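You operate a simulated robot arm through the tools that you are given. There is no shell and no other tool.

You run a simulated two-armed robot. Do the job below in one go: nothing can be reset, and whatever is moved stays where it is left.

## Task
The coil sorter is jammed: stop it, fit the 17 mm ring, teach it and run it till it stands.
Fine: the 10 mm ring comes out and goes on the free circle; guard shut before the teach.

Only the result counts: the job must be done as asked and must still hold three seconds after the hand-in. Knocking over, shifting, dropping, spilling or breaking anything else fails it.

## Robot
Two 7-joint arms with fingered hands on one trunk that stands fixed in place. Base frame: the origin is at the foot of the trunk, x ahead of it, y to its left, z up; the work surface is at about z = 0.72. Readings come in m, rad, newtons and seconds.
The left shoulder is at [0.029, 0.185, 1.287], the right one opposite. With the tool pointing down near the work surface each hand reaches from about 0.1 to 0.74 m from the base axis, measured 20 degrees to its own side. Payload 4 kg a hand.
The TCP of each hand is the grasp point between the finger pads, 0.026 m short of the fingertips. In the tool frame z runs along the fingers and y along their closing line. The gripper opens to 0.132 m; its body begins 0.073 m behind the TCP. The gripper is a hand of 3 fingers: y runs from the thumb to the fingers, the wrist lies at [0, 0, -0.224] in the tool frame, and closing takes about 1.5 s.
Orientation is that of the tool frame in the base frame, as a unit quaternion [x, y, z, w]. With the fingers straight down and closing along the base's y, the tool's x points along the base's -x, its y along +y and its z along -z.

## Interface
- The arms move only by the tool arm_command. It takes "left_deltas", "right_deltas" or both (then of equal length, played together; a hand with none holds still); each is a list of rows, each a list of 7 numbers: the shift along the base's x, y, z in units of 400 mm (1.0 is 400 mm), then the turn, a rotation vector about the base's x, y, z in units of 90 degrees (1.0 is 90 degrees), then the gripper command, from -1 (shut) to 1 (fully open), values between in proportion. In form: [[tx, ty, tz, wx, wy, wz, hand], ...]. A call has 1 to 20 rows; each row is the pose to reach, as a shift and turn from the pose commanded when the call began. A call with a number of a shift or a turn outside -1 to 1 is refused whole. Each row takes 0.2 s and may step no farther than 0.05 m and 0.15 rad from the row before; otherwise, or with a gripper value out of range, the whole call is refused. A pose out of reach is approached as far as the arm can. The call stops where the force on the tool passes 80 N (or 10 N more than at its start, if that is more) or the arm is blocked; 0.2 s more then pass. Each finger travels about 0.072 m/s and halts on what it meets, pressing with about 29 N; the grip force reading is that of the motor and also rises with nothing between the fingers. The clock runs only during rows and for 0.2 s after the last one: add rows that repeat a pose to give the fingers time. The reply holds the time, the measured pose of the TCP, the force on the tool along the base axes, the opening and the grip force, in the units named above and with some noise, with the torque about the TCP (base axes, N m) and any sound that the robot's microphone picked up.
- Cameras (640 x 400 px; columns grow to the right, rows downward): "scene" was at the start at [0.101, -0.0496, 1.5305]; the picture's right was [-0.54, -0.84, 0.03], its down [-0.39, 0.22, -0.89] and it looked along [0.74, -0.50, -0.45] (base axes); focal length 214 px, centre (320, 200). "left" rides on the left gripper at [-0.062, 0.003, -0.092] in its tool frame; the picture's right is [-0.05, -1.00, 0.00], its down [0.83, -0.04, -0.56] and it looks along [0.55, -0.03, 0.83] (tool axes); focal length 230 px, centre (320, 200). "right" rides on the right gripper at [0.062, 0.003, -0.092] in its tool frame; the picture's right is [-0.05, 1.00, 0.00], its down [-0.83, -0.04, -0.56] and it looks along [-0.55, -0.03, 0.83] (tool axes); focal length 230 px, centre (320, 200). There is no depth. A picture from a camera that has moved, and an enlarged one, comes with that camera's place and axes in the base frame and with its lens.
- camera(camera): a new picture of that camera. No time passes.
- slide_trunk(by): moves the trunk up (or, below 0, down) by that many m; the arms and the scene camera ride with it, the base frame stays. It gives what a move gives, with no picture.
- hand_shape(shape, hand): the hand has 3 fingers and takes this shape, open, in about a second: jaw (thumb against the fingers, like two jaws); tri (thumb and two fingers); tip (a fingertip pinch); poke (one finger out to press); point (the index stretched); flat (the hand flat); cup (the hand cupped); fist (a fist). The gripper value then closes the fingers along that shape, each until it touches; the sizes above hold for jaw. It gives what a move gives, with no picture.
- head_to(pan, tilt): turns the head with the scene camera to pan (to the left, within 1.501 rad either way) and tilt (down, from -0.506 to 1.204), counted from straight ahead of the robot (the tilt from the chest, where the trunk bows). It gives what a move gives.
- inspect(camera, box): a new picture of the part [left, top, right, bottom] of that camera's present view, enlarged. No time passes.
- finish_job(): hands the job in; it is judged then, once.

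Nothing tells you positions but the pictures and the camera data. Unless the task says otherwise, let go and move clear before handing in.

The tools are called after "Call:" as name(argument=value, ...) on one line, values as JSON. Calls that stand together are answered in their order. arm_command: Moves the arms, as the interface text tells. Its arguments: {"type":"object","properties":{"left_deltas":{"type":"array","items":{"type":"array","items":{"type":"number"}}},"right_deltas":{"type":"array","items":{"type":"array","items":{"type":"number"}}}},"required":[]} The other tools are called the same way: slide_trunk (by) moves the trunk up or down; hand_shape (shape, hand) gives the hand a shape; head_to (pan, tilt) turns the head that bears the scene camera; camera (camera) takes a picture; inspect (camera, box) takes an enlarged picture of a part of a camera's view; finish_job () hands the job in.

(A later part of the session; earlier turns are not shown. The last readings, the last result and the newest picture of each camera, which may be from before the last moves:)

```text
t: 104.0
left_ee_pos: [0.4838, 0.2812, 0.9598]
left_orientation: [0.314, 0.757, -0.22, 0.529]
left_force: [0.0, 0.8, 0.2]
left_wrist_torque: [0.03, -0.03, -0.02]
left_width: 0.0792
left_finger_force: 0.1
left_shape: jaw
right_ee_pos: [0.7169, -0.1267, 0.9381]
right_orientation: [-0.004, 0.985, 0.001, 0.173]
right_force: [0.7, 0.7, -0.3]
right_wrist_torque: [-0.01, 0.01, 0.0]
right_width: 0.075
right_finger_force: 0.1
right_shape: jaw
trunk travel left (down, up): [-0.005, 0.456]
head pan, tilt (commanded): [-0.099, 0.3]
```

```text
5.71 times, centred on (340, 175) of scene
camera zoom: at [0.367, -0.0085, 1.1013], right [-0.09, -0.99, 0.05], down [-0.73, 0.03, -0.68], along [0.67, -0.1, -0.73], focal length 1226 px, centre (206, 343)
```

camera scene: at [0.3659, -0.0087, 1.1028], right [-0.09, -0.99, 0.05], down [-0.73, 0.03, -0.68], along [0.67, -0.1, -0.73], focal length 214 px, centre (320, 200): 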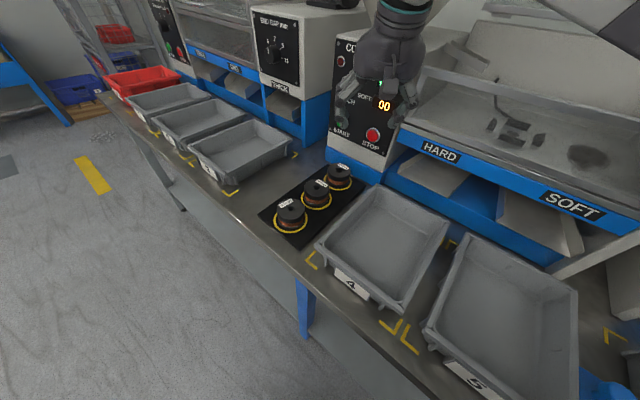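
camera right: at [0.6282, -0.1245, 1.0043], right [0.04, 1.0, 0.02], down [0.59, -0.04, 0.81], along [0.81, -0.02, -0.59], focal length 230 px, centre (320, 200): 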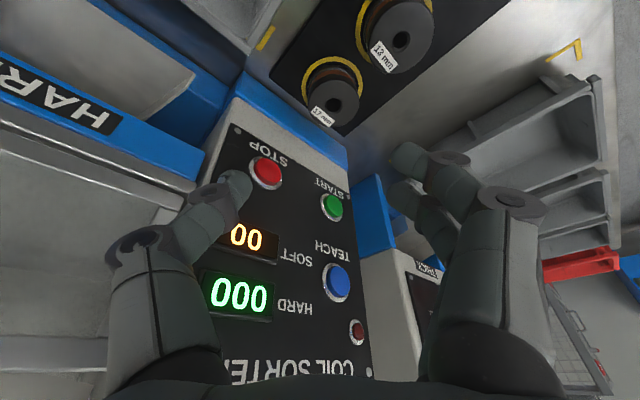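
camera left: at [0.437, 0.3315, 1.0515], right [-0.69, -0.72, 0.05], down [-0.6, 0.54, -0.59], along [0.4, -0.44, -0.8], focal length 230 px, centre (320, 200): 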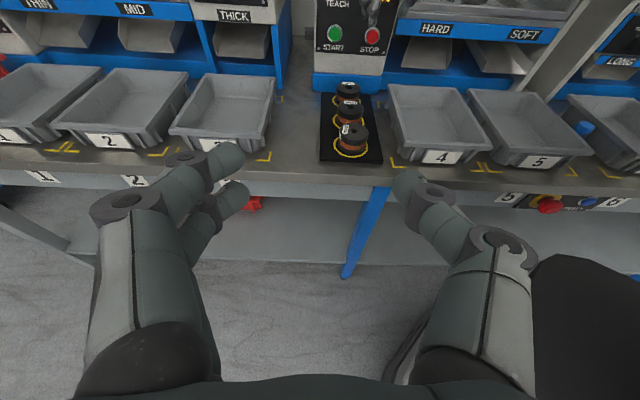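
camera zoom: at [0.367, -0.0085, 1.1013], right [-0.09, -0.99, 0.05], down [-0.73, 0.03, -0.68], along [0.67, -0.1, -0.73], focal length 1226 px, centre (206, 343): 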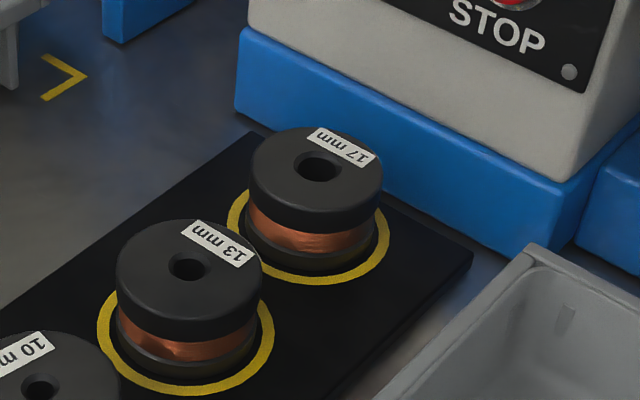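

At yaw 0 the thumb's knuckle would crowd the machine base next to the 17 mm ring. A hand flipped by 180° (fingers left/right of the ring, leaning toward the robot) would suit better; I'll retreat to open space and test whether the arm can take that orientation.

Call:
arm_command(right_deltas=[[-0.1, 0.0, 0.05, 0, 0, 0, 0.14], [-0.2, 0.0, 0.1, 0, 0, 0, 0.14], [-0.29, -0.02, 0.15, 0, 0, 0, 0.14]])

Call:
arm_command(right_deltas=[[0, 0, 0, -0.0323, 0.0134, 0.0781, 0.14], [0, 0, 0, -0.0647, 0.0268, 0.1561, 0.14], [0, 0, 0, -0.097, 0.0402, 0.2342, 0.14], [0, 0, 0, -0.1293, 0.0535, 0.3123, 0.14], [0, 0, 0, -0.1617, 0.0669, 0.3903, 0.14], [0, 0, 0, -0.194, 0.0803, 0.4684, 0.14]])

Call:
arm_command(right_deltas=[[0, 0, 0, -0.0323, 0.0134, 0.0781, 0.14], [0, 0, 0, -0.0647, 0.0268, 0.1561, 0.14], [0, 0, 0, -0.097, 0.0402, 0.2342, 0.14], [0, 0, 0, -0.1293, 0.0535, 0.3123, 0.14], [0, 0, 0, -0.1617, 0.0669, 0.3903, 0.14], [0, 0, 0, -0.194, 0.0803, 0.4684, 0.14]])

Call:
camera(camera="scene")

Call:
camera(camera="right")

```text
t: 104.8
left_ee_pos: [0.4816, 0.2817, 0.9617]
left_orientation: [0.312, 0.756, -0.218, 0.532]
left_force: [0.5, -0.3, -0.2]
left_wrist_torque: [0.0, 0.0, 0.02]
left_width: 0.0793
left_finger_force: 0.2
left_shape: jaw
right_ee_pos: [0.5995, -0.1347, 1.0007]
right_orientation: [-0.004, 0.985, 0.002, 0.175]
right_force: [-0.5, 0.5, -1.4]
right_wrist_torque: [0.0, 0.01, 0.04]
right_width: 0.0745
right_finger_force: 0.1
right_shape: jaw
trunk travel left (down, up): [-0.005, 0.456]
head pan, tilt (commanded): [-0.099, 0.3]
```

```text
t: 106.2
left_ee_pos: [0.4825, 0.2805, 0.9595]
left_orientation: [0.314, 0.757, -0.22, 0.53]
left_force: [-0.5, -0.1, -0.1]
left_wrist_torque: [0.0, -0.03, -0.02]
left_width: 0.0795
left_finger_force: 0.2
left_shape: jaw
right_ee_pos: [0.6009, -0.135, 0.9996]
right_orientation: [-0.383, 0.915, -0.082, 0.097]
right_force: [-0.4, 0.9, -0.3]
right_wrist_torque: [0.01, 0.01, -0.01]
right_width: 0.0744
right_finger_force: 0.0
right_shape: jaw
trunk travel left (down, up): [-0.005, 0.456]
head pan, tilt (commanded): [-0.099, 0.3]
```

```text
t: 107.6
left_ee_pos: [0.4844, 0.2804, 0.9591]
left_orientation: [0.313, 0.757, -0.22, 0.529]
left_force: [-1.2, -0.2, 0.1]
left_wrist_torque: [-0.03, -0.01, 0.01]
left_width: 0.0795
left_finger_force: 0.0
left_shape: jaw
right_ee_pos: [0.6034, -0.1363, 0.9987]
right_orientation: [-0.698, 0.7, -0.151, 0.007]
right_force: [0.0, 0.7, 0.2]
right_wrist_torque: [0.04, 0.02, -0.04]
right_width: 0.0748
right_finger_force: 0.0
right_shape: jaw
trunk travel left (down, up): [-0.005, 0.456]
head pan, tilt (commanded): [-0.099, 0.3]
```

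```text
taken
camera scene: at [0.3684, -0.0089, 1.1006], right [-0.09, -0.99, 0.05], down [-0.74, 0.03, -0.68], along [0.67, -0.1, -0.73], focal length 214 px, centre (320, 200)
```

scene: 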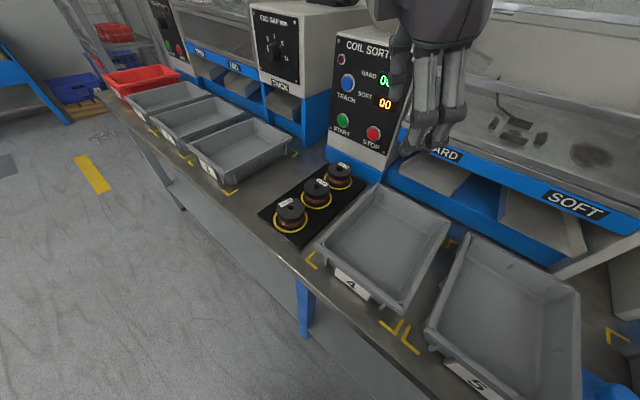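

```text
taken
camera right: at [0.5777, -0.1791, 1.0983], right [-0.97, 0.03, -0.23], down [-0.06, 0.93, 0.37], along [0.23, 0.38, -0.9], focal length 230 px, centre (320, 200)
```

right: 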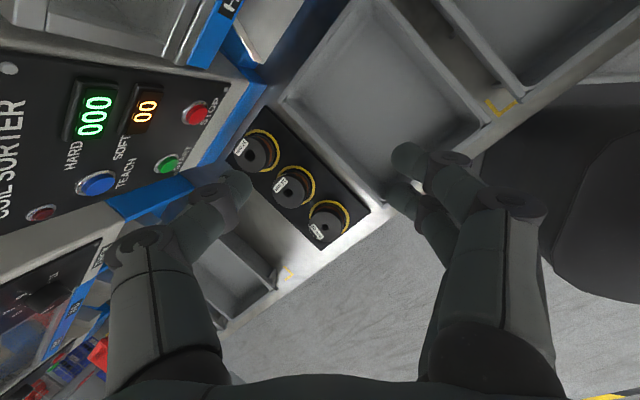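

Two thirds of the flip done without reaching any limit. Continuing the last third.

Call:
arm_command(right_deltas=[[0, 0, 0, -0.0323, 0.0134, 0.0781, 0.14], [0, 0, 0, -0.0647, 0.0268, 0.1561, 0.14], [0, 0, 0, -0.097, 0.0402, 0.2342, 0.14], [0, 0, 0, -0.1293, 0.0535, 0.3123, 0.14], [0, 0, 0, -0.1617, 0.0669, 0.3903, 0.14], [0, 0, 0, -0.194, 0.0803, 0.4684, 0.14]])

Call:
camera(camera="scene")

Call:
camera(camera="right")

```text
t: 109.0
left_ee_pos: [0.4826, 0.281, 0.9616]
left_orientation: [0.313, 0.758, -0.219, 0.53]
left_force: [0.9, -0.1, 0.0]
left_wrist_torque: [0.0, 0.02, 0.0]
left_width: 0.0795
left_finger_force: 0.1
left_shape: jaw
right_ee_pos: [0.5968, -0.1467, 0.9983]
right_orientation: [0.903, -0.37, 0.2, 0.085]
right_force: [0.3, -0.4, 0.2]
right_wrist_torque: [0.02, 0.01, 0.0]
right_width: 0.0749
right_finger_force: 0.1
right_shape: jaw
right hand out of reach, approached as far as the arm can: row 1, 2, 3, 4, 5, 6
trunk travel left (down, up): [-0.005, 0.456]
head pan, tilt (commanded): [-0.099, 0.3]
```

```text
taken
camera scene: at [0.3667, -0.0086, 1.1016], right [-0.09, -0.99, 0.05], down [-0.73, 0.03, -0.68], along [0.67, -0.1, -0.73], focal length 214 px, centre (320, 200)
```

scene: 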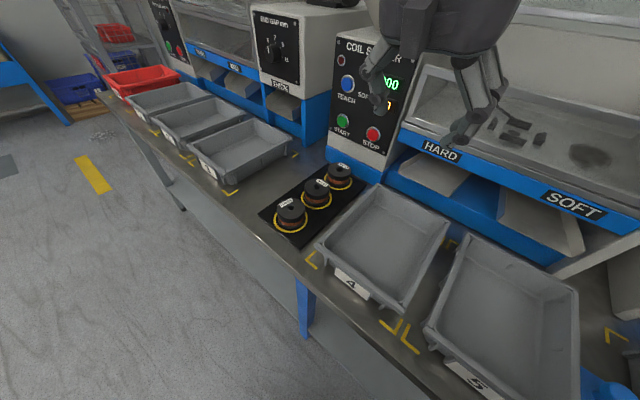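

```text
taken
camera right: at [0.6074, -0.1605, 1.1076], right [-0.74, -0.68, -0.02], down [-0.67, 0.73, 0.15], along [-0.09, 0.12, -0.99], focal length 230 px, centre (320, 200)
```

right: 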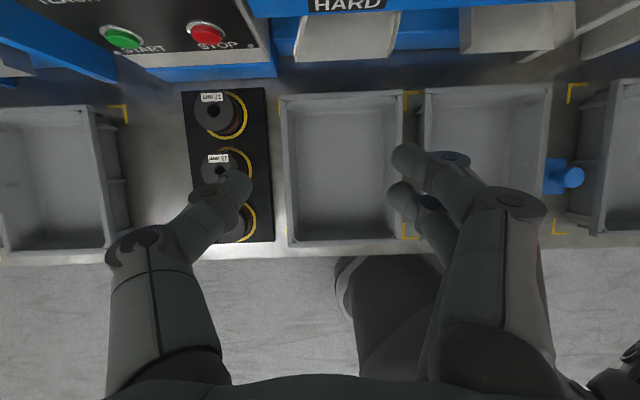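

The flipped pose is possible but its reach is too limited. A better option: rotate back to about -8° yaw with a larger lean (about 32°), as that lean clearly extended the reach before. First reversing the rotation in open space.

Call:
arm_command(right_deltas=[[0, -0.01, 0, 0.0323, -0.0134, -0.0781, 0.08], [0, -0.01, 0, 0.0647, -0.0268, -0.1561, 0.08], [0, -0.01, 0, 0.097, -0.0402, -0.2342, 0.08], [0, -0.01, 0, 0.1293, -0.0535, -0.3123, 0.08], [0, -0.01, 0, 0.1617, -0.0669, -0.3903, 0.08], [0, -0.01, 0, 0.194, -0.0803, -0.4684, 0.08]])

Call:
arm_command(right_deltas=[[0, 0, 0, 0.0323, -0.0134, -0.0781, 0.08], [0, 0, 0, 0.0647, -0.0268, -0.1561, 0.08], [0, 0, 0, 0.097, -0.0402, -0.2342, 0.08], [0, 0, 0, 0.1293, -0.0535, -0.3123, 0.08], [0, 0, 0, 0.1617, -0.0669, -0.3903, 0.08], [0, 0, 0, 0.194, -0.0803, -0.4684, 0.08]])

Call:
arm_command(right_deltas=[[0, 0, 0, 0.0323, -0.0134, -0.0781, 0.08], [0, 0, 0, 0.0647, -0.0268, -0.1561, 0.08], [0, 0, 0, 0.097, -0.0402, -0.2342, 0.08], [0, 0, 0, 0.1293, -0.0535, -0.3123, 0.08], [0, 0, 0, 0.1617, -0.0669, -0.3903, 0.08], [0, 0, 0, 0.194, -0.0803, -0.4684, 0.08]])

```text
t: 110.4
left_ee_pos: [0.4825, 0.2816, 0.96]
left_orientation: [0.314, 0.757, -0.22, 0.53]
left_force: [-0.7, 0.2, -0.2]
left_wrist_torque: [-0.02, 0.03, 0.0]
left_width: 0.0796
left_finger_force: 0.0
left_shape: jaw
right_ee_pos: [0.5976, -0.1501, 0.996]
right_orientation: [-0.697, 0.7, -0.152, 0.008]
right_force: [0.1, 0.0, 0.4]
right_wrist_torque: [0.0, 0.01, -0.01]
right_width: 0.0721
right_finger_force: 0.0
right_shape: jaw
trunk travel left (down, up): [-0.005, 0.456]
head pan, tilt (commanded): [-0.099, 0.3]
```

```text
t: 111.8
left_ee_pos: [0.4821, 0.2812, 0.9603]
left_orientation: [0.314, 0.757, -0.22, 0.53]
left_force: [-0.5, 0.8, -0.1]
left_wrist_torque: [0.0, -0.01, -0.02]
left_width: 0.0794
left_finger_force: 0.0
left_shape: jaw
right_ee_pos: [0.5965, -0.15, 0.9982]
right_orientation: [-0.381, 0.916, -0.082, 0.098]
right_force: [-0.5, -0.7, -0.3]
right_wrist_torque: [0.02, 0.03, 0.01]
right_width: 0.0715
right_finger_force: 0.2
right_shape: jaw
trunk travel left (down, up): [-0.005, 0.456]
head pan, tilt (commanded): [-0.099, 0.3]
```

```text
t: 113.2
left_ee_pos: [0.483, 0.2813, 0.9603]
left_orientation: [0.314, 0.758, -0.219, 0.529]
left_force: [-0.4, -0.6, 1.0]
left_wrist_torque: [0.01, 0.01, 0.0]
left_width: 0.0792
left_finger_force: 0.1
left_shape: jaw
right_ee_pos: [0.5965, -0.1492, 0.9975]
right_orientation: [-0.003, 0.985, 0.002, 0.174]
right_force: [0.3, 0.4, 0.7]
right_wrist_torque: [0.0, 0.0, -0.03]
right_width: 0.072
right_finger_force: 0.0
right_shape: jaw
trunk travel left (down, up): [-0.005, 0.456]
head pan, tilt (commanded): [-0.099, 0.3]
```

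Call:
arm_command(right_deltas=[[0.05, 0.0, -0.01, -0.0046, -0.0665, -0.0443, 0.08], [0.12, 0.03, -0.03, -0.0093, -0.133, -0.0885, 0.08], [0.2, 0.08, -0.06, -0.0093, -0.133, -0.0885, 0.08], [0.27, 0.12, -0.09, -0.0093, -0.133, -0.0885, 0.08], [0.3088, 0.1475, -0.1188, -0.0093, -0.133, -0.0885, 0.08]])

Call:
camera(camera="right")

Call:
camera(camera="scene")

```text
t: 114.4
left_ee_pos: [0.4818, 0.2812, 0.9602]
left_orientation: [0.314, 0.757, -0.22, 0.53]
left_force: [0.7, 0.3, 0.3]
left_wrist_torque: [0.02, -0.03, 0.02]
left_width: 0.0793
left_finger_force: 0.0
left_shape: jaw
right_ee_pos: [0.7067, -0.1051, 0.9626]
right_orientation: [0.064, 0.959, -0.018, 0.275]
right_force: [0.0, -0.4, -0.2]
right_wrist_torque: [0.0, 0.0, -0.01]
right_width: 0.0715
right_finger_force: 0.0
right_shape: jaw
right hand out of reach, approached as far as the arm can: row 5
trunk travel left (down, up): [-0.005, 0.456]
head pan, tilt (commanded): [-0.099, 0.3]
```

```text
taken
camera right: at [0.6058, -0.0891, 1.0081], right [0.18, 0.98, 0.03], down [0.4, -0.1, 0.91], along [0.9, -0.15, -0.41], focal length 230 px, centre (320, 200)
```

right: 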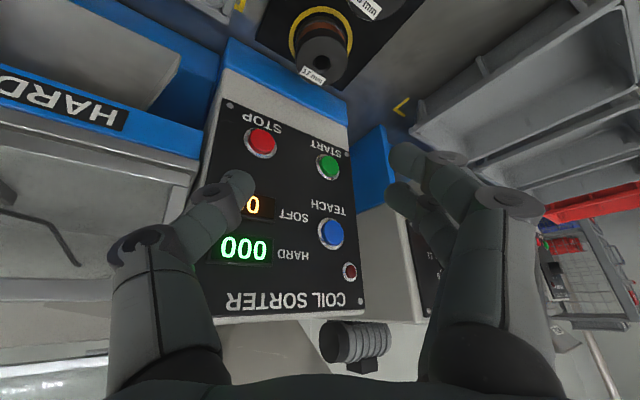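

```text
taken
camera scene: at [0.3654, -0.0086, 1.1024], right [-0.09, -0.99, 0.05], down [-0.73, 0.03, -0.68], along [0.67, -0.1, -0.73], focal length 214 px, centre (320, 200)
```

scene: 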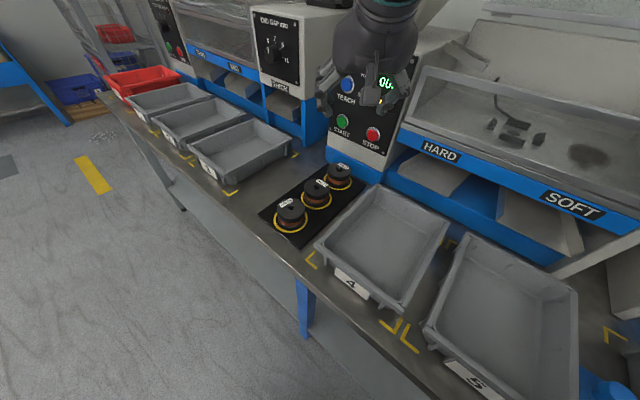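

At 32° lean the limit is near what is needed. I'll test a point lower and further out, still clear of the panel.

Call:
arm_command(right_deltas=[[0.03, -0.01, -0.05, 0, 0, 0, 0.08], [0.06, -0.015, -0.12, 0, 0, 0, 0.08], [0.08, -0.02, -0.19, 0, 0, 0, 0.08], [0.095, -0.025, -0.26, 0, 0, 0, 0.08]])

Call:
camera(camera="right")

Call:
inspect(camera="left", box=[290, 0, 450, 170])

```text
t: 115.4
left_ee_pos: [0.484, 0.2813, 0.9591]
left_orientation: [0.313, 0.757, -0.219, 0.53]
left_force: [-0.6, 0.1, 0.0]
left_wrist_torque: [-0.01, -0.01, -0.05]
left_width: 0.0794
left_finger_force: 0.1
left_shape: jaw
right_ee_pos: [0.7436, -0.1149, 0.8557]
right_orientation: [0.063, 0.959, -0.017, 0.274]
right_force: [1.0, -0.8, 0.2]
right_wrist_torque: [0.01, 0.05, 0.0]
right_width: 0.0717
right_finger_force: 0.0
right_shape: jaw
trunk travel left (down, up): [-0.005, 0.456]
head pan, tilt (commanded): [-0.099, 0.3]
```

```text
taken
camera right: at [0.6436, -0.0999, 0.9028], right [0.17, 0.98, 0.03], down [0.4, -0.1, 0.91], along [0.9, -0.15, -0.41], focal length 230 px, centre (320, 200)
```

right: 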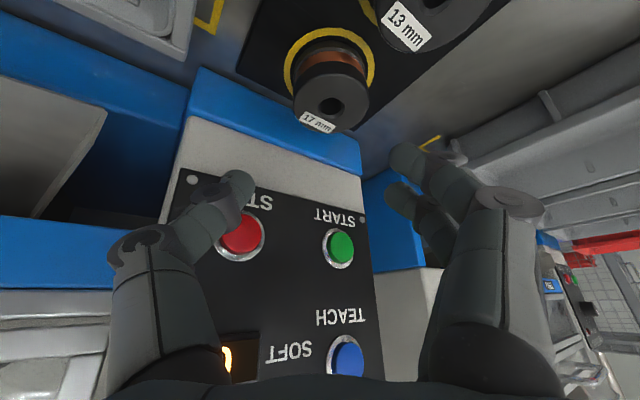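

```text
2.35 times, centred on (370, 85) of left
camera zoom: at [0.4397, 0.3305, 1.0499], right [-0.69, -0.72, 0.05], down [-0.6, 0.54, -0.59], along [0.4, -0.44, -0.81], focal length 541 px, centre (202, 471)
```

zoom: 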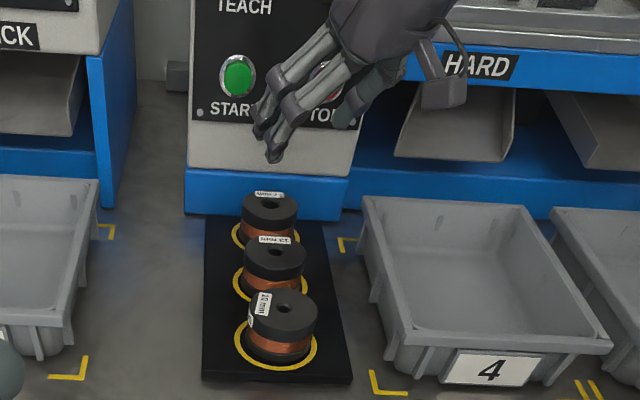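

Reached without strain. I'll refine the 17 mm ring's position from here before descending.

Call:
inspect(camera="right", box=[270, 20, 390, 140])

Call:
inspect(camera="scene", box=[290, 100, 400, 210])

```text
3.33 times, centred on (330, 80) of right
camera zoom: at [0.6436, -0.0999, 0.9028], right [0.17, 0.98, 0.03], down [0.4, -0.1, 0.91], along [0.9, -0.15, -0.41], focal length 767 px, centre (287, 600)
```

zoom: 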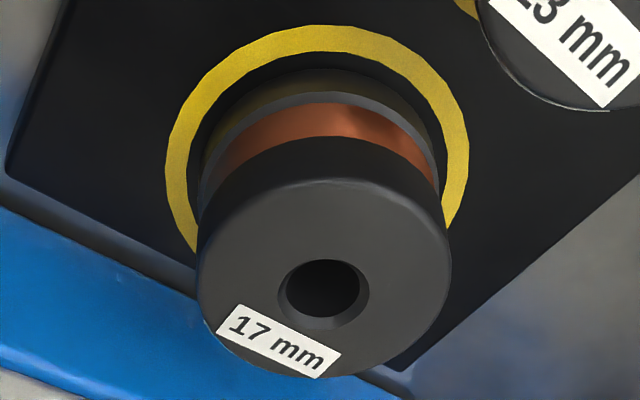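

```text
3.64 times, centred on (345, 155) of scene
camera zoom: at [0.3675, -0.0087, 1.1012], right [-0.09, -0.99, 0.05], down [-0.74, 0.03, -0.68], along [0.67, -0.1, -0.73], focal length 780 px, centre (229, 364)
```

zoom: 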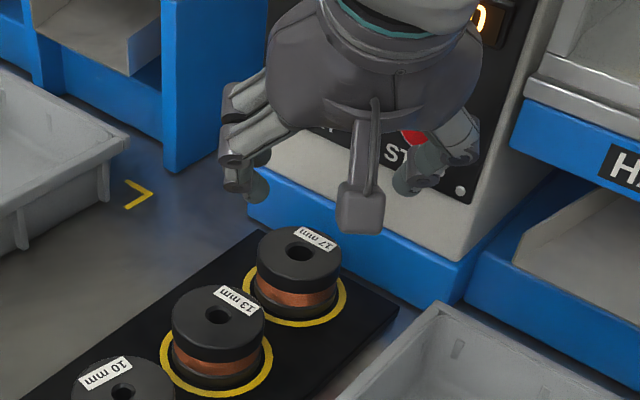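

The ring centre is about (0.774, -0.111), top about 0.766. I'll move over it and descend in steps.

Call:
arm_command(right_deltas=[[0.046, 0.0138, 0.0, 0, 0, 0, 0.12], [0.046, 0.0138, -0.05, 0, 0, 0, 0.12], [0.046, 0.0138, -0.1, 0, 0, 0, 0.12]])

Call:
camera(camera="right")

Call:
inspect(camera="left", box=[310, 20, 430, 140])

Call:
inspect(camera="scene", box=[290, 100, 400, 210])

```text
t: 116.2
left_ee_pos: [0.484, 0.2809, 0.9592]
left_orientation: [0.313, 0.758, -0.219, 0.529]
left_force: [-0.5, -0.4, 0.5]
left_wrist_torque: [0.0, -0.01, 0.0]
left_width: 0.0793
left_finger_force: 0.0
left_shape: jaw
right_ee_pos: [0.7634, -0.1101, 0.8165]
right_orientation: [0.062, 0.96, -0.018, 0.274]
right_force: [0.2, -0.2, -0.3]
right_wrist_torque: [0.02, -0.02, 0.02]
right_width: 0.0732
right_finger_force: 0.1
right_shape: jaw
trunk travel left (down, up): [-0.005, 0.456]
head pan, tilt (commanded): [-0.099, 0.3]
```

```text
taken
camera right: at [0.6632, -0.0948, 0.862], right [0.17, 0.98, 0.03], down [0.4, -0.1, 0.91], along [0.9, -0.15, -0.41], focal length 230 px, centre (320, 200)
```

right: 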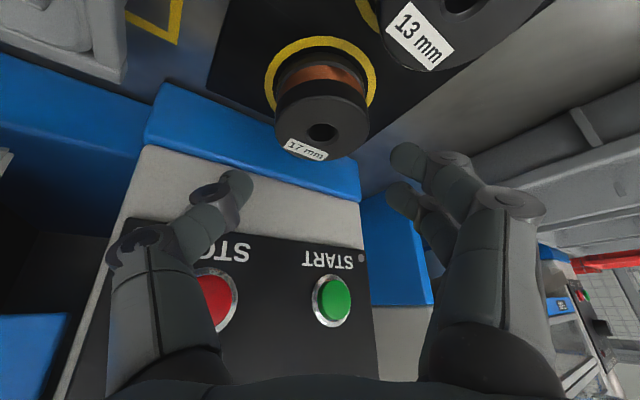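

```text
3.33 times, centred on (370, 80) of left
camera zoom: at [0.4399, 0.3304, 1.0498], right [-0.69, -0.72, 0.05], down [-0.6, 0.54, -0.59], along [0.4, -0.44, -0.81], focal length 767 px, centre (153, 600)
```

zoom: 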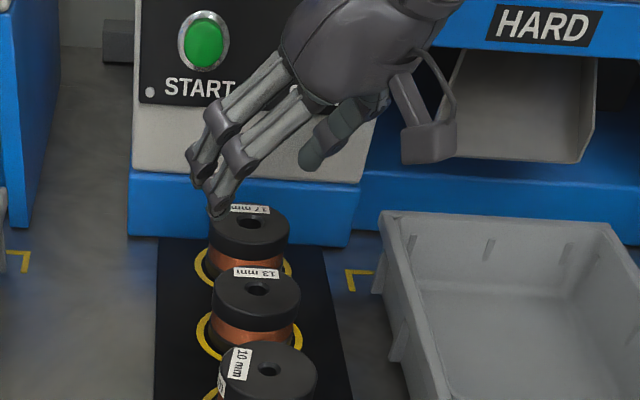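

```text
3.64 times, centred on (345, 155) of scene
camera zoom: at [0.3677, -0.0088, 1.1011], right [-0.09, -0.99, 0.05], down [-0.74, 0.03, -0.68], along [0.67, -0.1, -0.73], focal length 780 px, centre (229, 364)
```

zoom: 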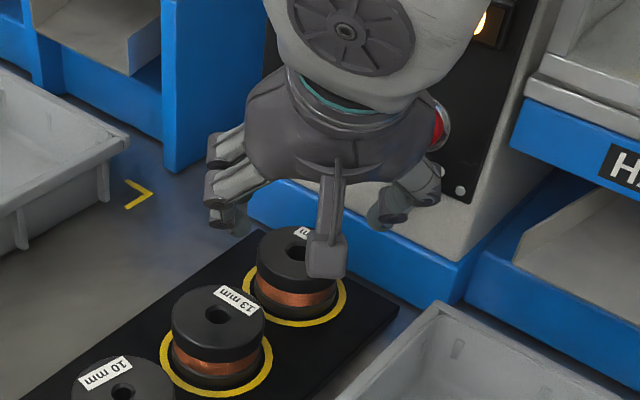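

Aligned laterally. Descending to the grasp height.

Call:
arm_command(right_deltas=[[0.0, 0.0, -0.04, 0, 0, 0, 0.12], [-0.002, 0.001, -0.075, 0, 0, 0, 0.12], [-0.003, 0.0015, -0.0965, 0, 0, 0, 0.12]])

Call:
camera(camera="right")

Call:
inspect(camera="left", box=[310, 20, 430, 140])

Call:
inspect(camera="scene", box=[290, 100, 400, 210])

```text
t: 117.0
left_ee_pos: [0.4833, 0.2813, 0.9609]
left_orientation: [0.313, 0.757, -0.22, 0.53]
left_force: [-0.2, 0.1, -0.5]
left_wrist_torque: [0.0, 0.02, 0.0]
left_width: 0.0792
left_finger_force: 0.1
left_shape: jaw
right_ee_pos: [0.7622, -0.1099, 0.7785]
right_orientation: [0.064, 0.959, -0.018, 0.274]
right_force: [-0.5, -0.2, -0.9]
right_wrist_torque: [-0.01, -0.02, 0.0]
right_width: 0.0735
right_finger_force: 0.0
right_shape: jaw
trunk travel left (down, up): [-0.005, 0.456]
head pan, tilt (commanded): [-0.099, 0.3]
```

```text
taken
camera right: at [0.6617, -0.0938, 0.824], right [0.17, 0.98, 0.03], down [0.4, -0.1, 0.91], along [0.9, -0.15, -0.41], focal length 230 px, centre (320, 200)
```

right: 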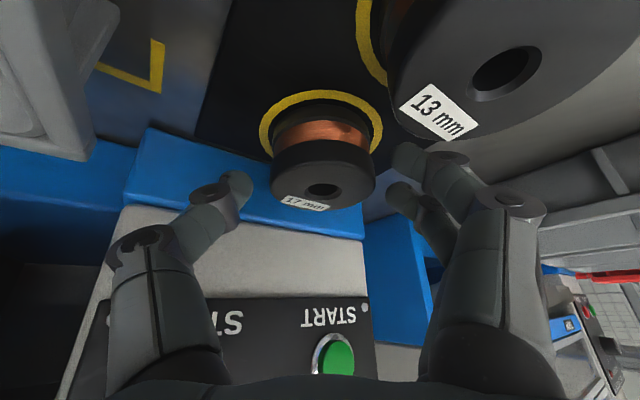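

```text
3.33 times, centred on (370, 80) of left
camera zoom: at [0.4393, 0.3305, 1.0502], right [-0.69, -0.72, 0.05], down [-0.6, 0.54, -0.59], along [0.4, -0.44, -0.81], focal length 767 px, centre (153, 600)
```

zoom: 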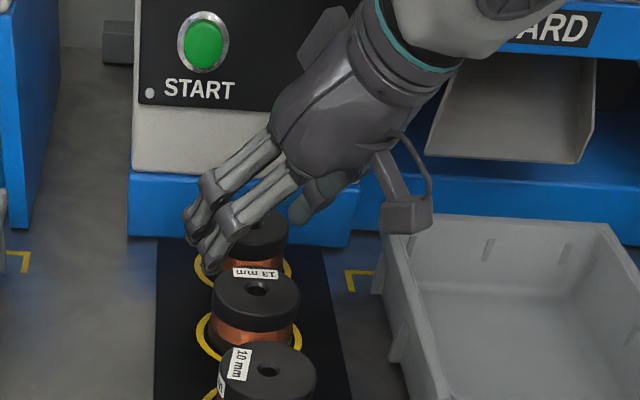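

```text
3.64 times, centred on (345, 155) of scene
camera zoom: at [0.3671, -0.0087, 1.1014], right [-0.09, -0.99, 0.05], down [-0.73, 0.03, -0.68], along [0.67, -0.1, -0.73], focal length 780 px, centre (229, 364)
```

zoom: 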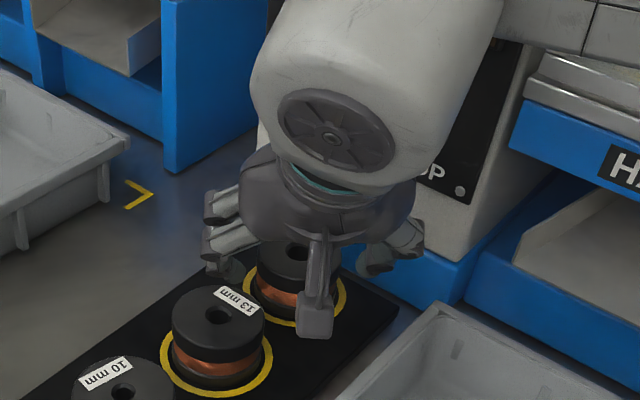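

No contacts so far; the ring is centred between thumb and fingers. I'll lower 2 mm more and close.

Call:
arm_command(right_deltas=[[0.0, 0.001, -0.005, 0, 0, 0, 0.05], [0.0, 0.001, -0.005, 0, 0, 0, -0.1], [0.0, 0.001, -0.005, 0, 0, 0, -0.25], [0.0, 0.001, -0.005, 0, 0, 0, -0.4], [0.0, 0.001, -0.005, 0, 0, 0, -0.6], [0.0, 0.001, -0.005, 0, 0, 0, -0.6], [0.0, 0.001, -0.005, 0, 0, 0, -0.6]])

Call:
camera(camera="right")

Call:
inspect(camera="left", box=[310, 40, 390, 120])

```text
t: 118.6
left_ee_pos: [0.4823, 0.2809, 0.9597]
left_orientation: [0.313, 0.757, -0.219, 0.53]
left_force: [-0.6, 0.7, 1.0]
left_wrist_torque: [-0.02, 0.01, 0.03]
left_width: 0.0795
left_finger_force: 0.0
left_shape: jaw
right_ee_pos: [0.7611, -0.1098, 0.7763]
right_orientation: [0.063, 0.959, -0.018, 0.274]
right_force: [-0.3, -0.2, 0.4]
right_wrist_torque: [0.0, 0.01, 0.01]
right_width: 0.0488
right_finger_force: 29.4
right_shape: jaw
trunk travel left (down, up): [-0.005, 0.456]
head pan, tilt (commanded): [-0.099, 0.3]
```

```text
taken
camera right: at [0.6618, -0.0936, 0.8223], right [0.17, 0.98, 0.03], down [0.4, -0.1, 0.91], along [0.9, -0.15, -0.41], focal length 230 px, centre (320, 200)
```

right: 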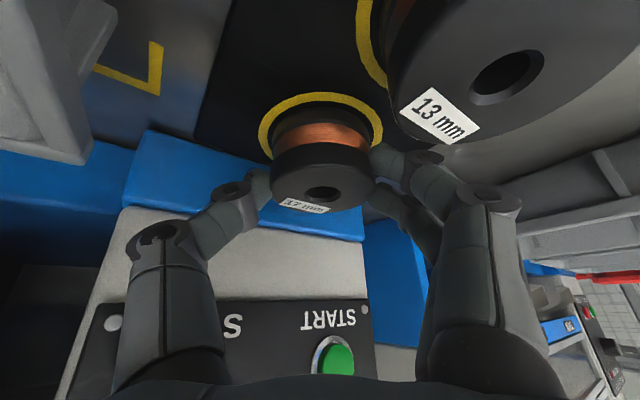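

```text
5.00 times, centred on (350, 80) of left
camera zoom: at [0.4391, 0.3306, 1.0503], right [-0.69, -0.72, 0.05], down [-0.6, 0.54, -0.59], along [0.4, -0.44, -0.81], focal length 1150 px, centre (170, 800)
```

zoom: 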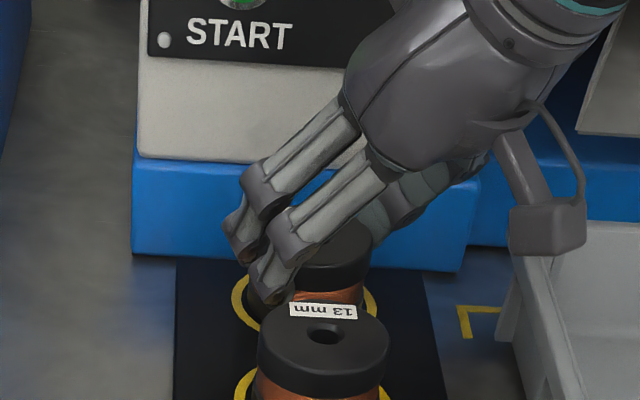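

Gripped firmly. Lifting straight up 5 cm and checking.

Call:
arm_command(right_deltas=[[0, 0, 0.02, 0, 0, 0, -0.6], [0, 0, 0.05, 0, 0, 0, -0.6], [0, 0, 0.09, 0, 0, 0, -0.6], [0, 0, 0.13, 0, 0, 0, -0.6]])

Call:
camera(camera="right")

Call:
inspect(camera="left", box=[300, 20, 420, 140])

```text
t: 119.6
left_ee_pos: [0.4833, 0.2802, 0.9603]
left_orientation: [0.313, 0.757, -0.22, 0.53]
left_force: [0.7, 0.9, -0.1]
left_wrist_torque: [-0.03, 0.0, 0.03]
left_width: 0.0796
left_finger_force: 0.0
left_shape: jaw
right_ee_pos: [0.7612, -0.1085, 0.8284]
right_orientation: [0.063, 0.959, -0.018, 0.275]
right_force: [0.2, -0.2, -2.6]
right_wrist_torque: [0.02, 0.03, 0.04]
right_width: 0.0485
right_finger_force: 29.4
right_shape: jaw
trunk travel left (down, up): [-0.005, 0.456]
head pan, tilt (commanded): [-0.099, 0.3]
```

```text
taken
camera right: at [0.662, -0.0935, 0.8745], right [0.17, 0.98, 0.03], down [0.4, -0.1, 0.91], along [0.9, -0.15, -0.41], focal length 230 px, centre (320, 200)
```

right: 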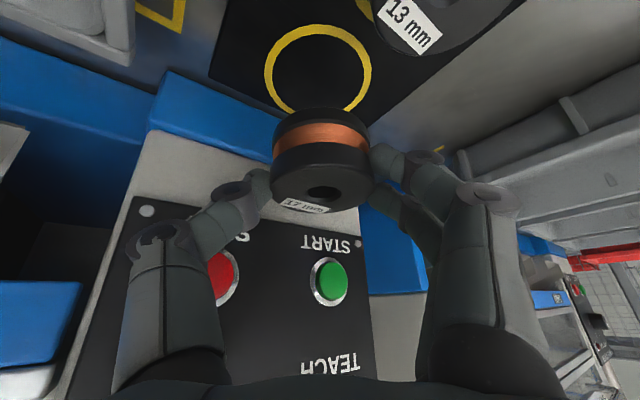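

```text
3.33 times, centred on (360, 80) of left
camera zoom: at [0.439, 0.3306, 1.0504], right [-0.69, -0.72, 0.05], down [-0.6, 0.54, -0.59], along [0.4, -0.44, -0.81], focal length 767 px, centre (187, 600)
```

zoom: 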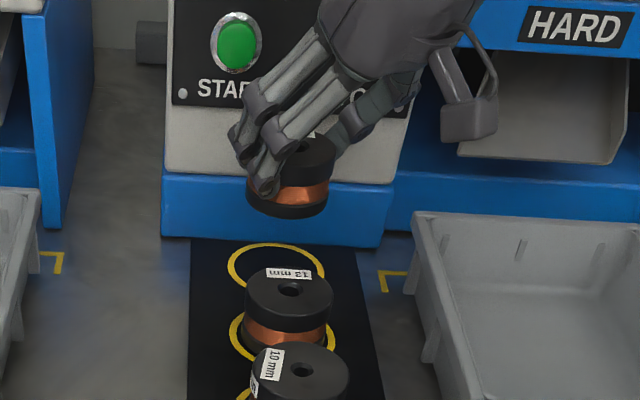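

The 17 mm ring is up and level. I'll carry it back along the machine front to open space, yawing to about +15°, and then raise the trunk for the nest.

Call:
arm_command(right_deltas=[[-0.051, -0.043, 0.06, 0, 0, 0, -0.6], [-0.102, -0.086, 0.12, 0, 0, 0, -0.6], [-0.153, -0.129, 0.179, 0, 0, 0, -0.6], [-0.22, -0.187, 0.229, 0, 0, 0.05, -0.6], [-0.286, -0.246, 0.279, 0, 0, 0.1, -0.6], [-0.353, -0.304, 0.329, 0, 0, 0.15, -0.6], [-0.415, -0.354, 0.379, 0, 0, 0.2, -0.6], [-0.478, -0.404, 0.429, 0, 0, 0.251, -0.6]])

Call:
slide_trunk(by=0.26)

Call:
head_to(pan=-0.5, tilt=0.3)

Call:
camera(camera="right")

Call:
camera(camera="scene")

```text
t: 121.4
left_ee_pos: [0.4817, 0.2803, 0.96]
left_orientation: [0.314, 0.756, -0.219, 0.53]
left_force: [0.5, -1.1, -0.9]
left_wrist_torque: [0.04, 0.01, 0.01]
left_width: 0.0795
left_finger_force: 0.1
left_shape: jaw
right_ee_pos: [0.5687, -0.2705, 0.9996]
right_orientation: [-0.127, 0.953, 0.037, 0.274]
right_force: [-0.8, 0.3, -2.9]
right_wrist_torque: [0.03, 0.0, -0.01]
right_width: 0.0482
right_finger_force: 28.7
right_shape: jaw
trunk travel left (down, up): [-0.005, 0.456]
head pan, tilt (commanded): [-0.099, 0.3]
```

```text
t: 124.1
left_ee_pos: [0.4822, 0.2816, 1.2201]
left_orientation: [0.313, 0.757, -0.22, 0.529]
left_force: [0.0, 0.0, 0.1]
left_wrist_torque: [0.01, 0.01, -0.03]
left_width: 0.0795
left_finger_force: 0.1
left_shape: jaw
right_ee_pos: [0.5698, -0.2708, 1.2575]
right_orientation: [-0.125, 0.953, 0.036, 0.273]
right_force: [0.8, 0.4, -3.1]
right_wrist_torque: [-0.02, 0.06, -0.02]
right_width: 0.0488
right_finger_force: 29.2
right_shape: jaw
trunk travel left (down, up): [-0.265, 0.196]
head pan, tilt (commanded): [-0.099, 0.3]
```

```text
t: 124.9
left_ee_pos: [0.4828, 0.2819, 1.221]
left_orientation: [0.313, 0.757, -0.219, 0.53]
left_force: [0.5, -0.3, -0.4]
left_wrist_torque: [-0.02, -0.05, 0.0]
left_width: 0.0794
left_finger_force: 0.0
left_shape: jaw
right_ee_pos: [0.5703, -0.2701, 1.2595]
right_orientation: [-0.126, 0.953, 0.036, 0.273]
right_force: [-0.9, -0.8, -2.1]
right_wrist_torque: [0.0, 0.04, 0.01]
right_width: 0.0487
right_finger_force: 29.1
right_shape: jaw
trunk travel left (down, up): [-0.265, 0.196]
head pan, tilt (commanded): [-0.499, 0.3]
```

```text
taken
camera right: at [0.4718, -0.2941, 1.3054], right [-0.22, 0.98, 0.03], down [0.41, 0.06, 0.91], along [0.89, 0.21, -0.41], focal length 230 px, centre (320, 200)
```

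right: 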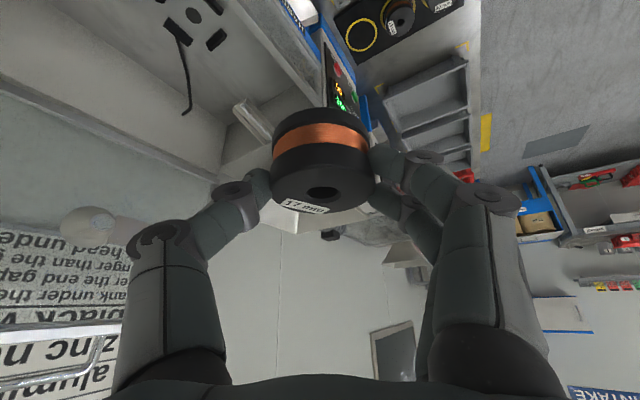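

```text
taken
camera scene: at [0.1315, -0.044, 1.4849], right [-0.48, -0.88, 0.05], down [-0.35, 0.14, -0.92], along [0.81, -0.46, -0.38], focal length 214 px, centre (320, 200)
```

scene: 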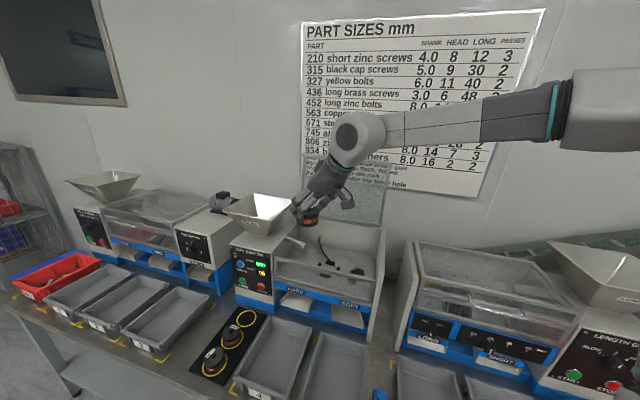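

Now I'll zoom on the empty nest from both cameras to pin its centre.

Call:
inspect(camera="scene", box=[300, 240, 370, 290])

Call:
inspect(camera="right", box=[150, 0, 240, 60])

Call:
inspect(camera="left", box=[395, 75, 450, 120])

Call:
inspect(camera="right", box=[240, 90, 400, 230])

```text
8.00 times, centred on (335, 265) of scene
camera zoom: at [0.1315, -0.044, 1.4849], right [-0.48, -0.88, 0.05], down [-0.35, 0.14, -0.92], along [0.81, -0.46, -0.38], focal length 1716 px, centre (200, -320)
```

zoom: 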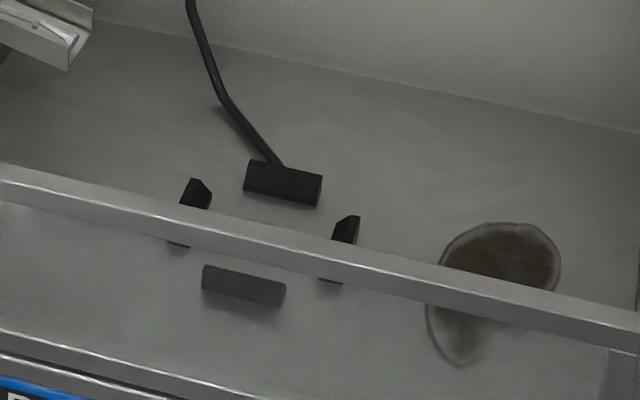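

```text
6.67 times, centred on (195, 30) of right
camera zoom: at [0.4718, -0.2941, 1.3054], right [-0.22, 0.98, 0.03], down [0.41, 0.06, 0.91], along [0.89, 0.21, -0.41], focal length 1534 px, centre (1153, 1333)
```

zoom: 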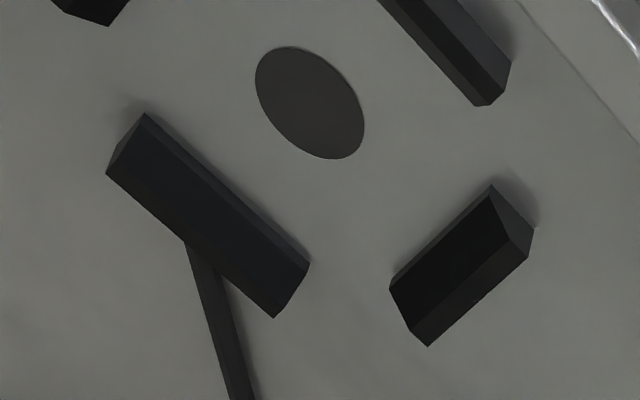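

```text
8.89 times, centred on (422, 98) of left
camera zoom: at [0.439, 0.3305, 1.3104], right [-0.69, -0.72, 0.05], down [-0.6, 0.54, -0.59], along [0.4, -0.44, -0.81], focal length 2045 px, centre (-591, 1111)
```

zoom: 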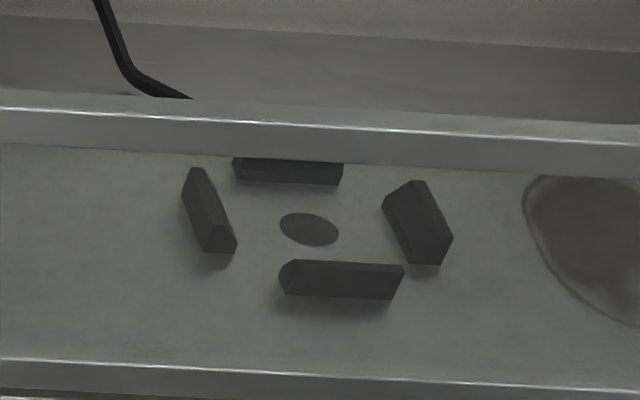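

```text
2.86 times, centred on (320, 160) of right
camera zoom: at [0.4718, -0.2941, 1.3054], right [-0.22, 0.98, 0.03], down [0.41, 0.06, 0.91], along [0.89, 0.21, -0.41], focal length 657 px, centre (320, 314)
```

zoom: 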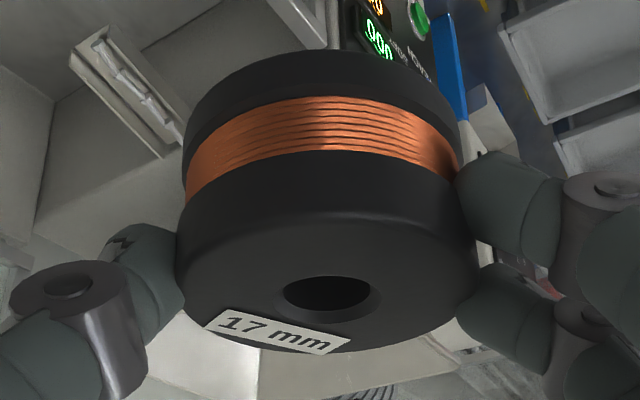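

The nest has a hole at its centre at about (0.708, -0.427), with chamfered guide blocks. I'll bring the ring to about 8 cm above the seat.

Call:
arm_command(right_deltas=[[0.056, -0.081, -0.069, 0, 0, 0, -0.6], [0.1125, -0.1625, -0.1375, 0, 0, 0, -0.6], [0.169, -0.244, -0.206, 0, 0, 0, -0.6], [0.225, -0.325, -0.275, 0, 0, 0, -0.6], [0.256, -0.35, -0.375, 0, 0, 0, -0.6], [0.287, -0.376, -0.475, 0, 0, 0, -0.6], [0.3173, -0.4013, -0.5738, 0, 0, 0, -0.6]])

Call:
camera(camera="right")

Call:
inspect(camera="scene", box=[270, 180, 400, 300])

Call:
inspect(camera="left", box=[380, 40, 470, 120])

```text
t: 126.5
left_ee_pos: [0.4842, 0.2783, 1.2204]
left_orientation: [0.313, 0.758, -0.219, 0.529]
left_force: [-0.5, 0.0, 1.0]
left_wrist_torque: [0.01, 0.04, -0.01]
left_width: 0.0794
left_finger_force: 0.1
left_shape: jaw
right_ee_pos: [0.7004, -0.4329, 1.0298]
right_orientation: [-0.127, 0.953, 0.037, 0.272]
right_force: [0.4, 0.4, -2.2]
right_wrist_torque: [0.02, 0.03, 0.02]
right_width: 0.0485
right_finger_force: 28.8
right_shape: jaw
trunk travel left (down, up): [-0.265, 0.196]
head pan, tilt (commanded): [-0.499, 0.3]
```

```text
taken
camera right: at [0.6008, -0.4558, 1.0756], right [-0.22, 0.98, 0.03], down [0.41, 0.06, 0.91], along [0.89, 0.21, -0.41], focal length 230 px, centre (320, 200)
```

right: 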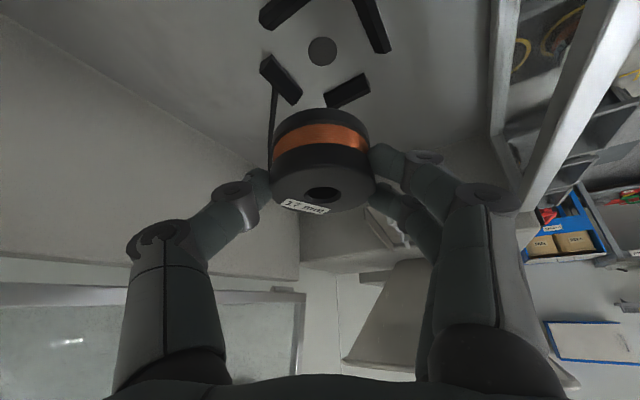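

```text
3.33 times, centred on (335, 240) of scene
camera zoom: at [0.1334, -0.0455, 1.4846], right [-0.48, -0.88, 0.05], down [-0.36, 0.14, -0.92], along [0.8, -0.46, -0.38], focal length 715 px, centre (270, 67)
```

zoom: 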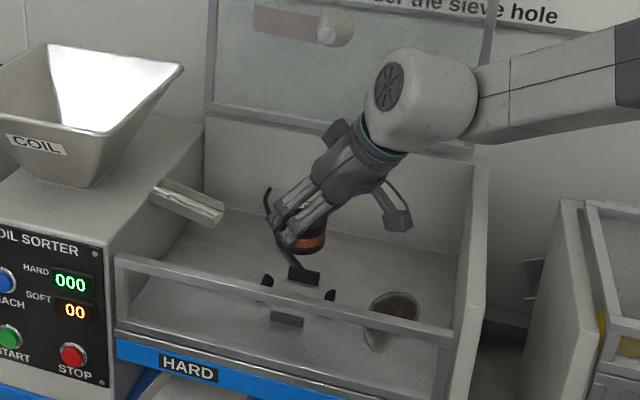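

```text
5.00 times, centred on (425, 80) of left
camera zoom: at [0.4407, 0.3292, 1.31], right [-0.69, -0.72, 0.05], down [-0.6, 0.54, -0.59], along [0.4, -0.44, -0.81], focal length 1150 px, centre (-205, 800)
```

zoom: 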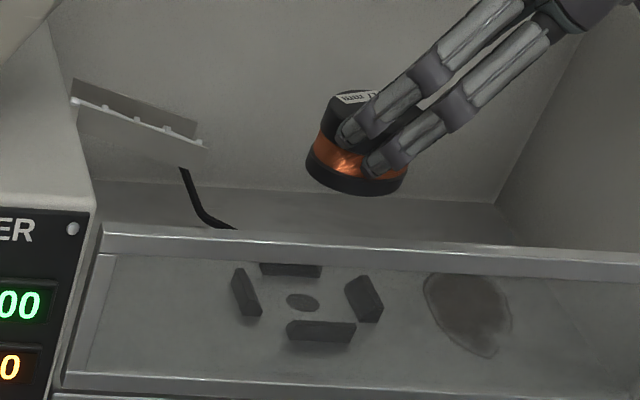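

Call:
inspect(camera="left", box=[418, 50, 448, 75])

Call:
inspect(camera="scene", box=[315, 205, 355, 245])

Call:
inspect(camera="right", box=[240, 0, 400, 120])

```text
16.00 times, centred on (433, 62) of left
camera zoom: at [0.4407, 0.3292, 1.31], right [-0.69, -0.72, 0.05], down [-0.6, 0.54, -0.59], along [0.4, -0.44, -0.81], focal length 3681 px, centre (-1488, 2400)
```

zoom: 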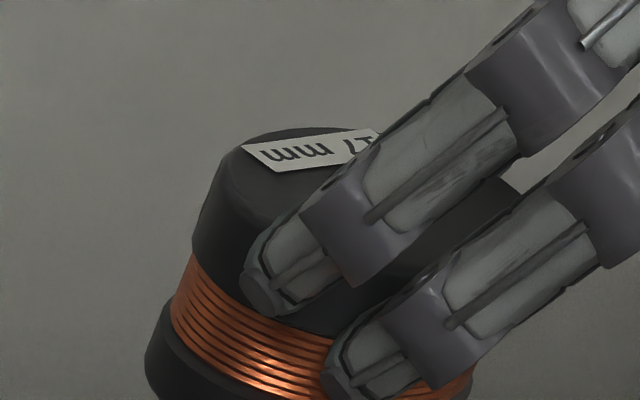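

```text
10.00 times, centred on (335, 225) of scene
camera zoom: at [0.1334, -0.0455, 1.4846], right [-0.48, -0.88, 0.05], down [-0.36, 0.14, -0.92], along [0.8, -0.46, -0.38], focal length 2145 px, centre (170, -50)
```

zoom: 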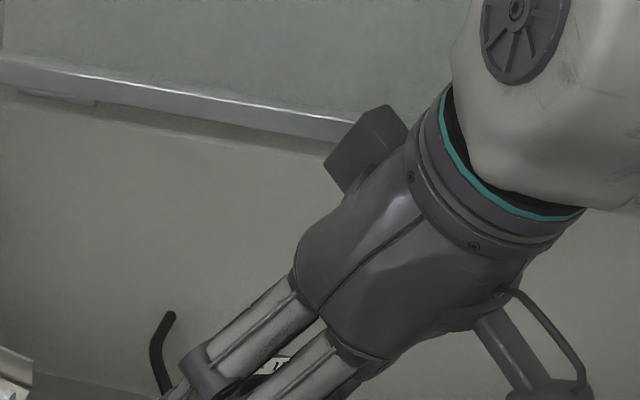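

```text
3.33 times, centred on (320, 60) of right
camera zoom: at [0.6008, -0.4558, 1.0756], right [-0.22, 0.98, 0.03], down [0.41, 0.06, 0.91], along [0.89, 0.21, -0.41], focal length 767 px, centre (320, 667)
```

zoom: 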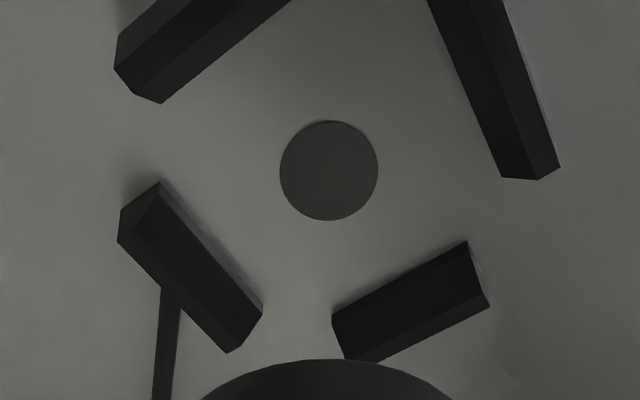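

Call:
inspect(camera="left", box=[412, 52, 462, 87])

Call:
inspect(camera="right", box=[250, 90, 400, 230])

```text
11.43 times, centred on (437, 70) of left
camera zoom: at [0.4407, 0.3292, 1.31], right [-0.69, -0.72, 0.05], down [-0.6, 0.54, -0.59], along [0.4, -0.44, -0.81], focal length 2629 px, centre (-1017, 1691)
```

zoom: 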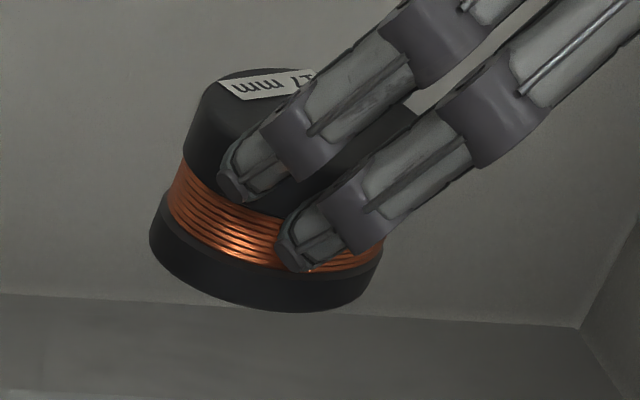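

```text
2.86 times, centred on (325, 160) of right
camera zoom: at [0.6008, -0.4558, 1.0756], right [-0.22, 0.98, 0.03], down [0.41, 0.06, 0.91], along [0.89, 0.21, -0.41], focal length 657 px, centre (306, 314)
```

zoom: 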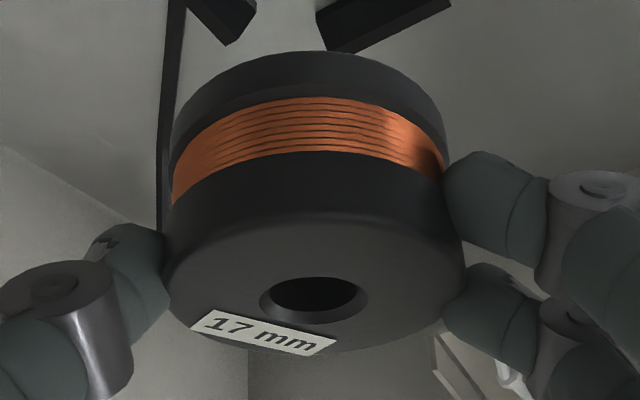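

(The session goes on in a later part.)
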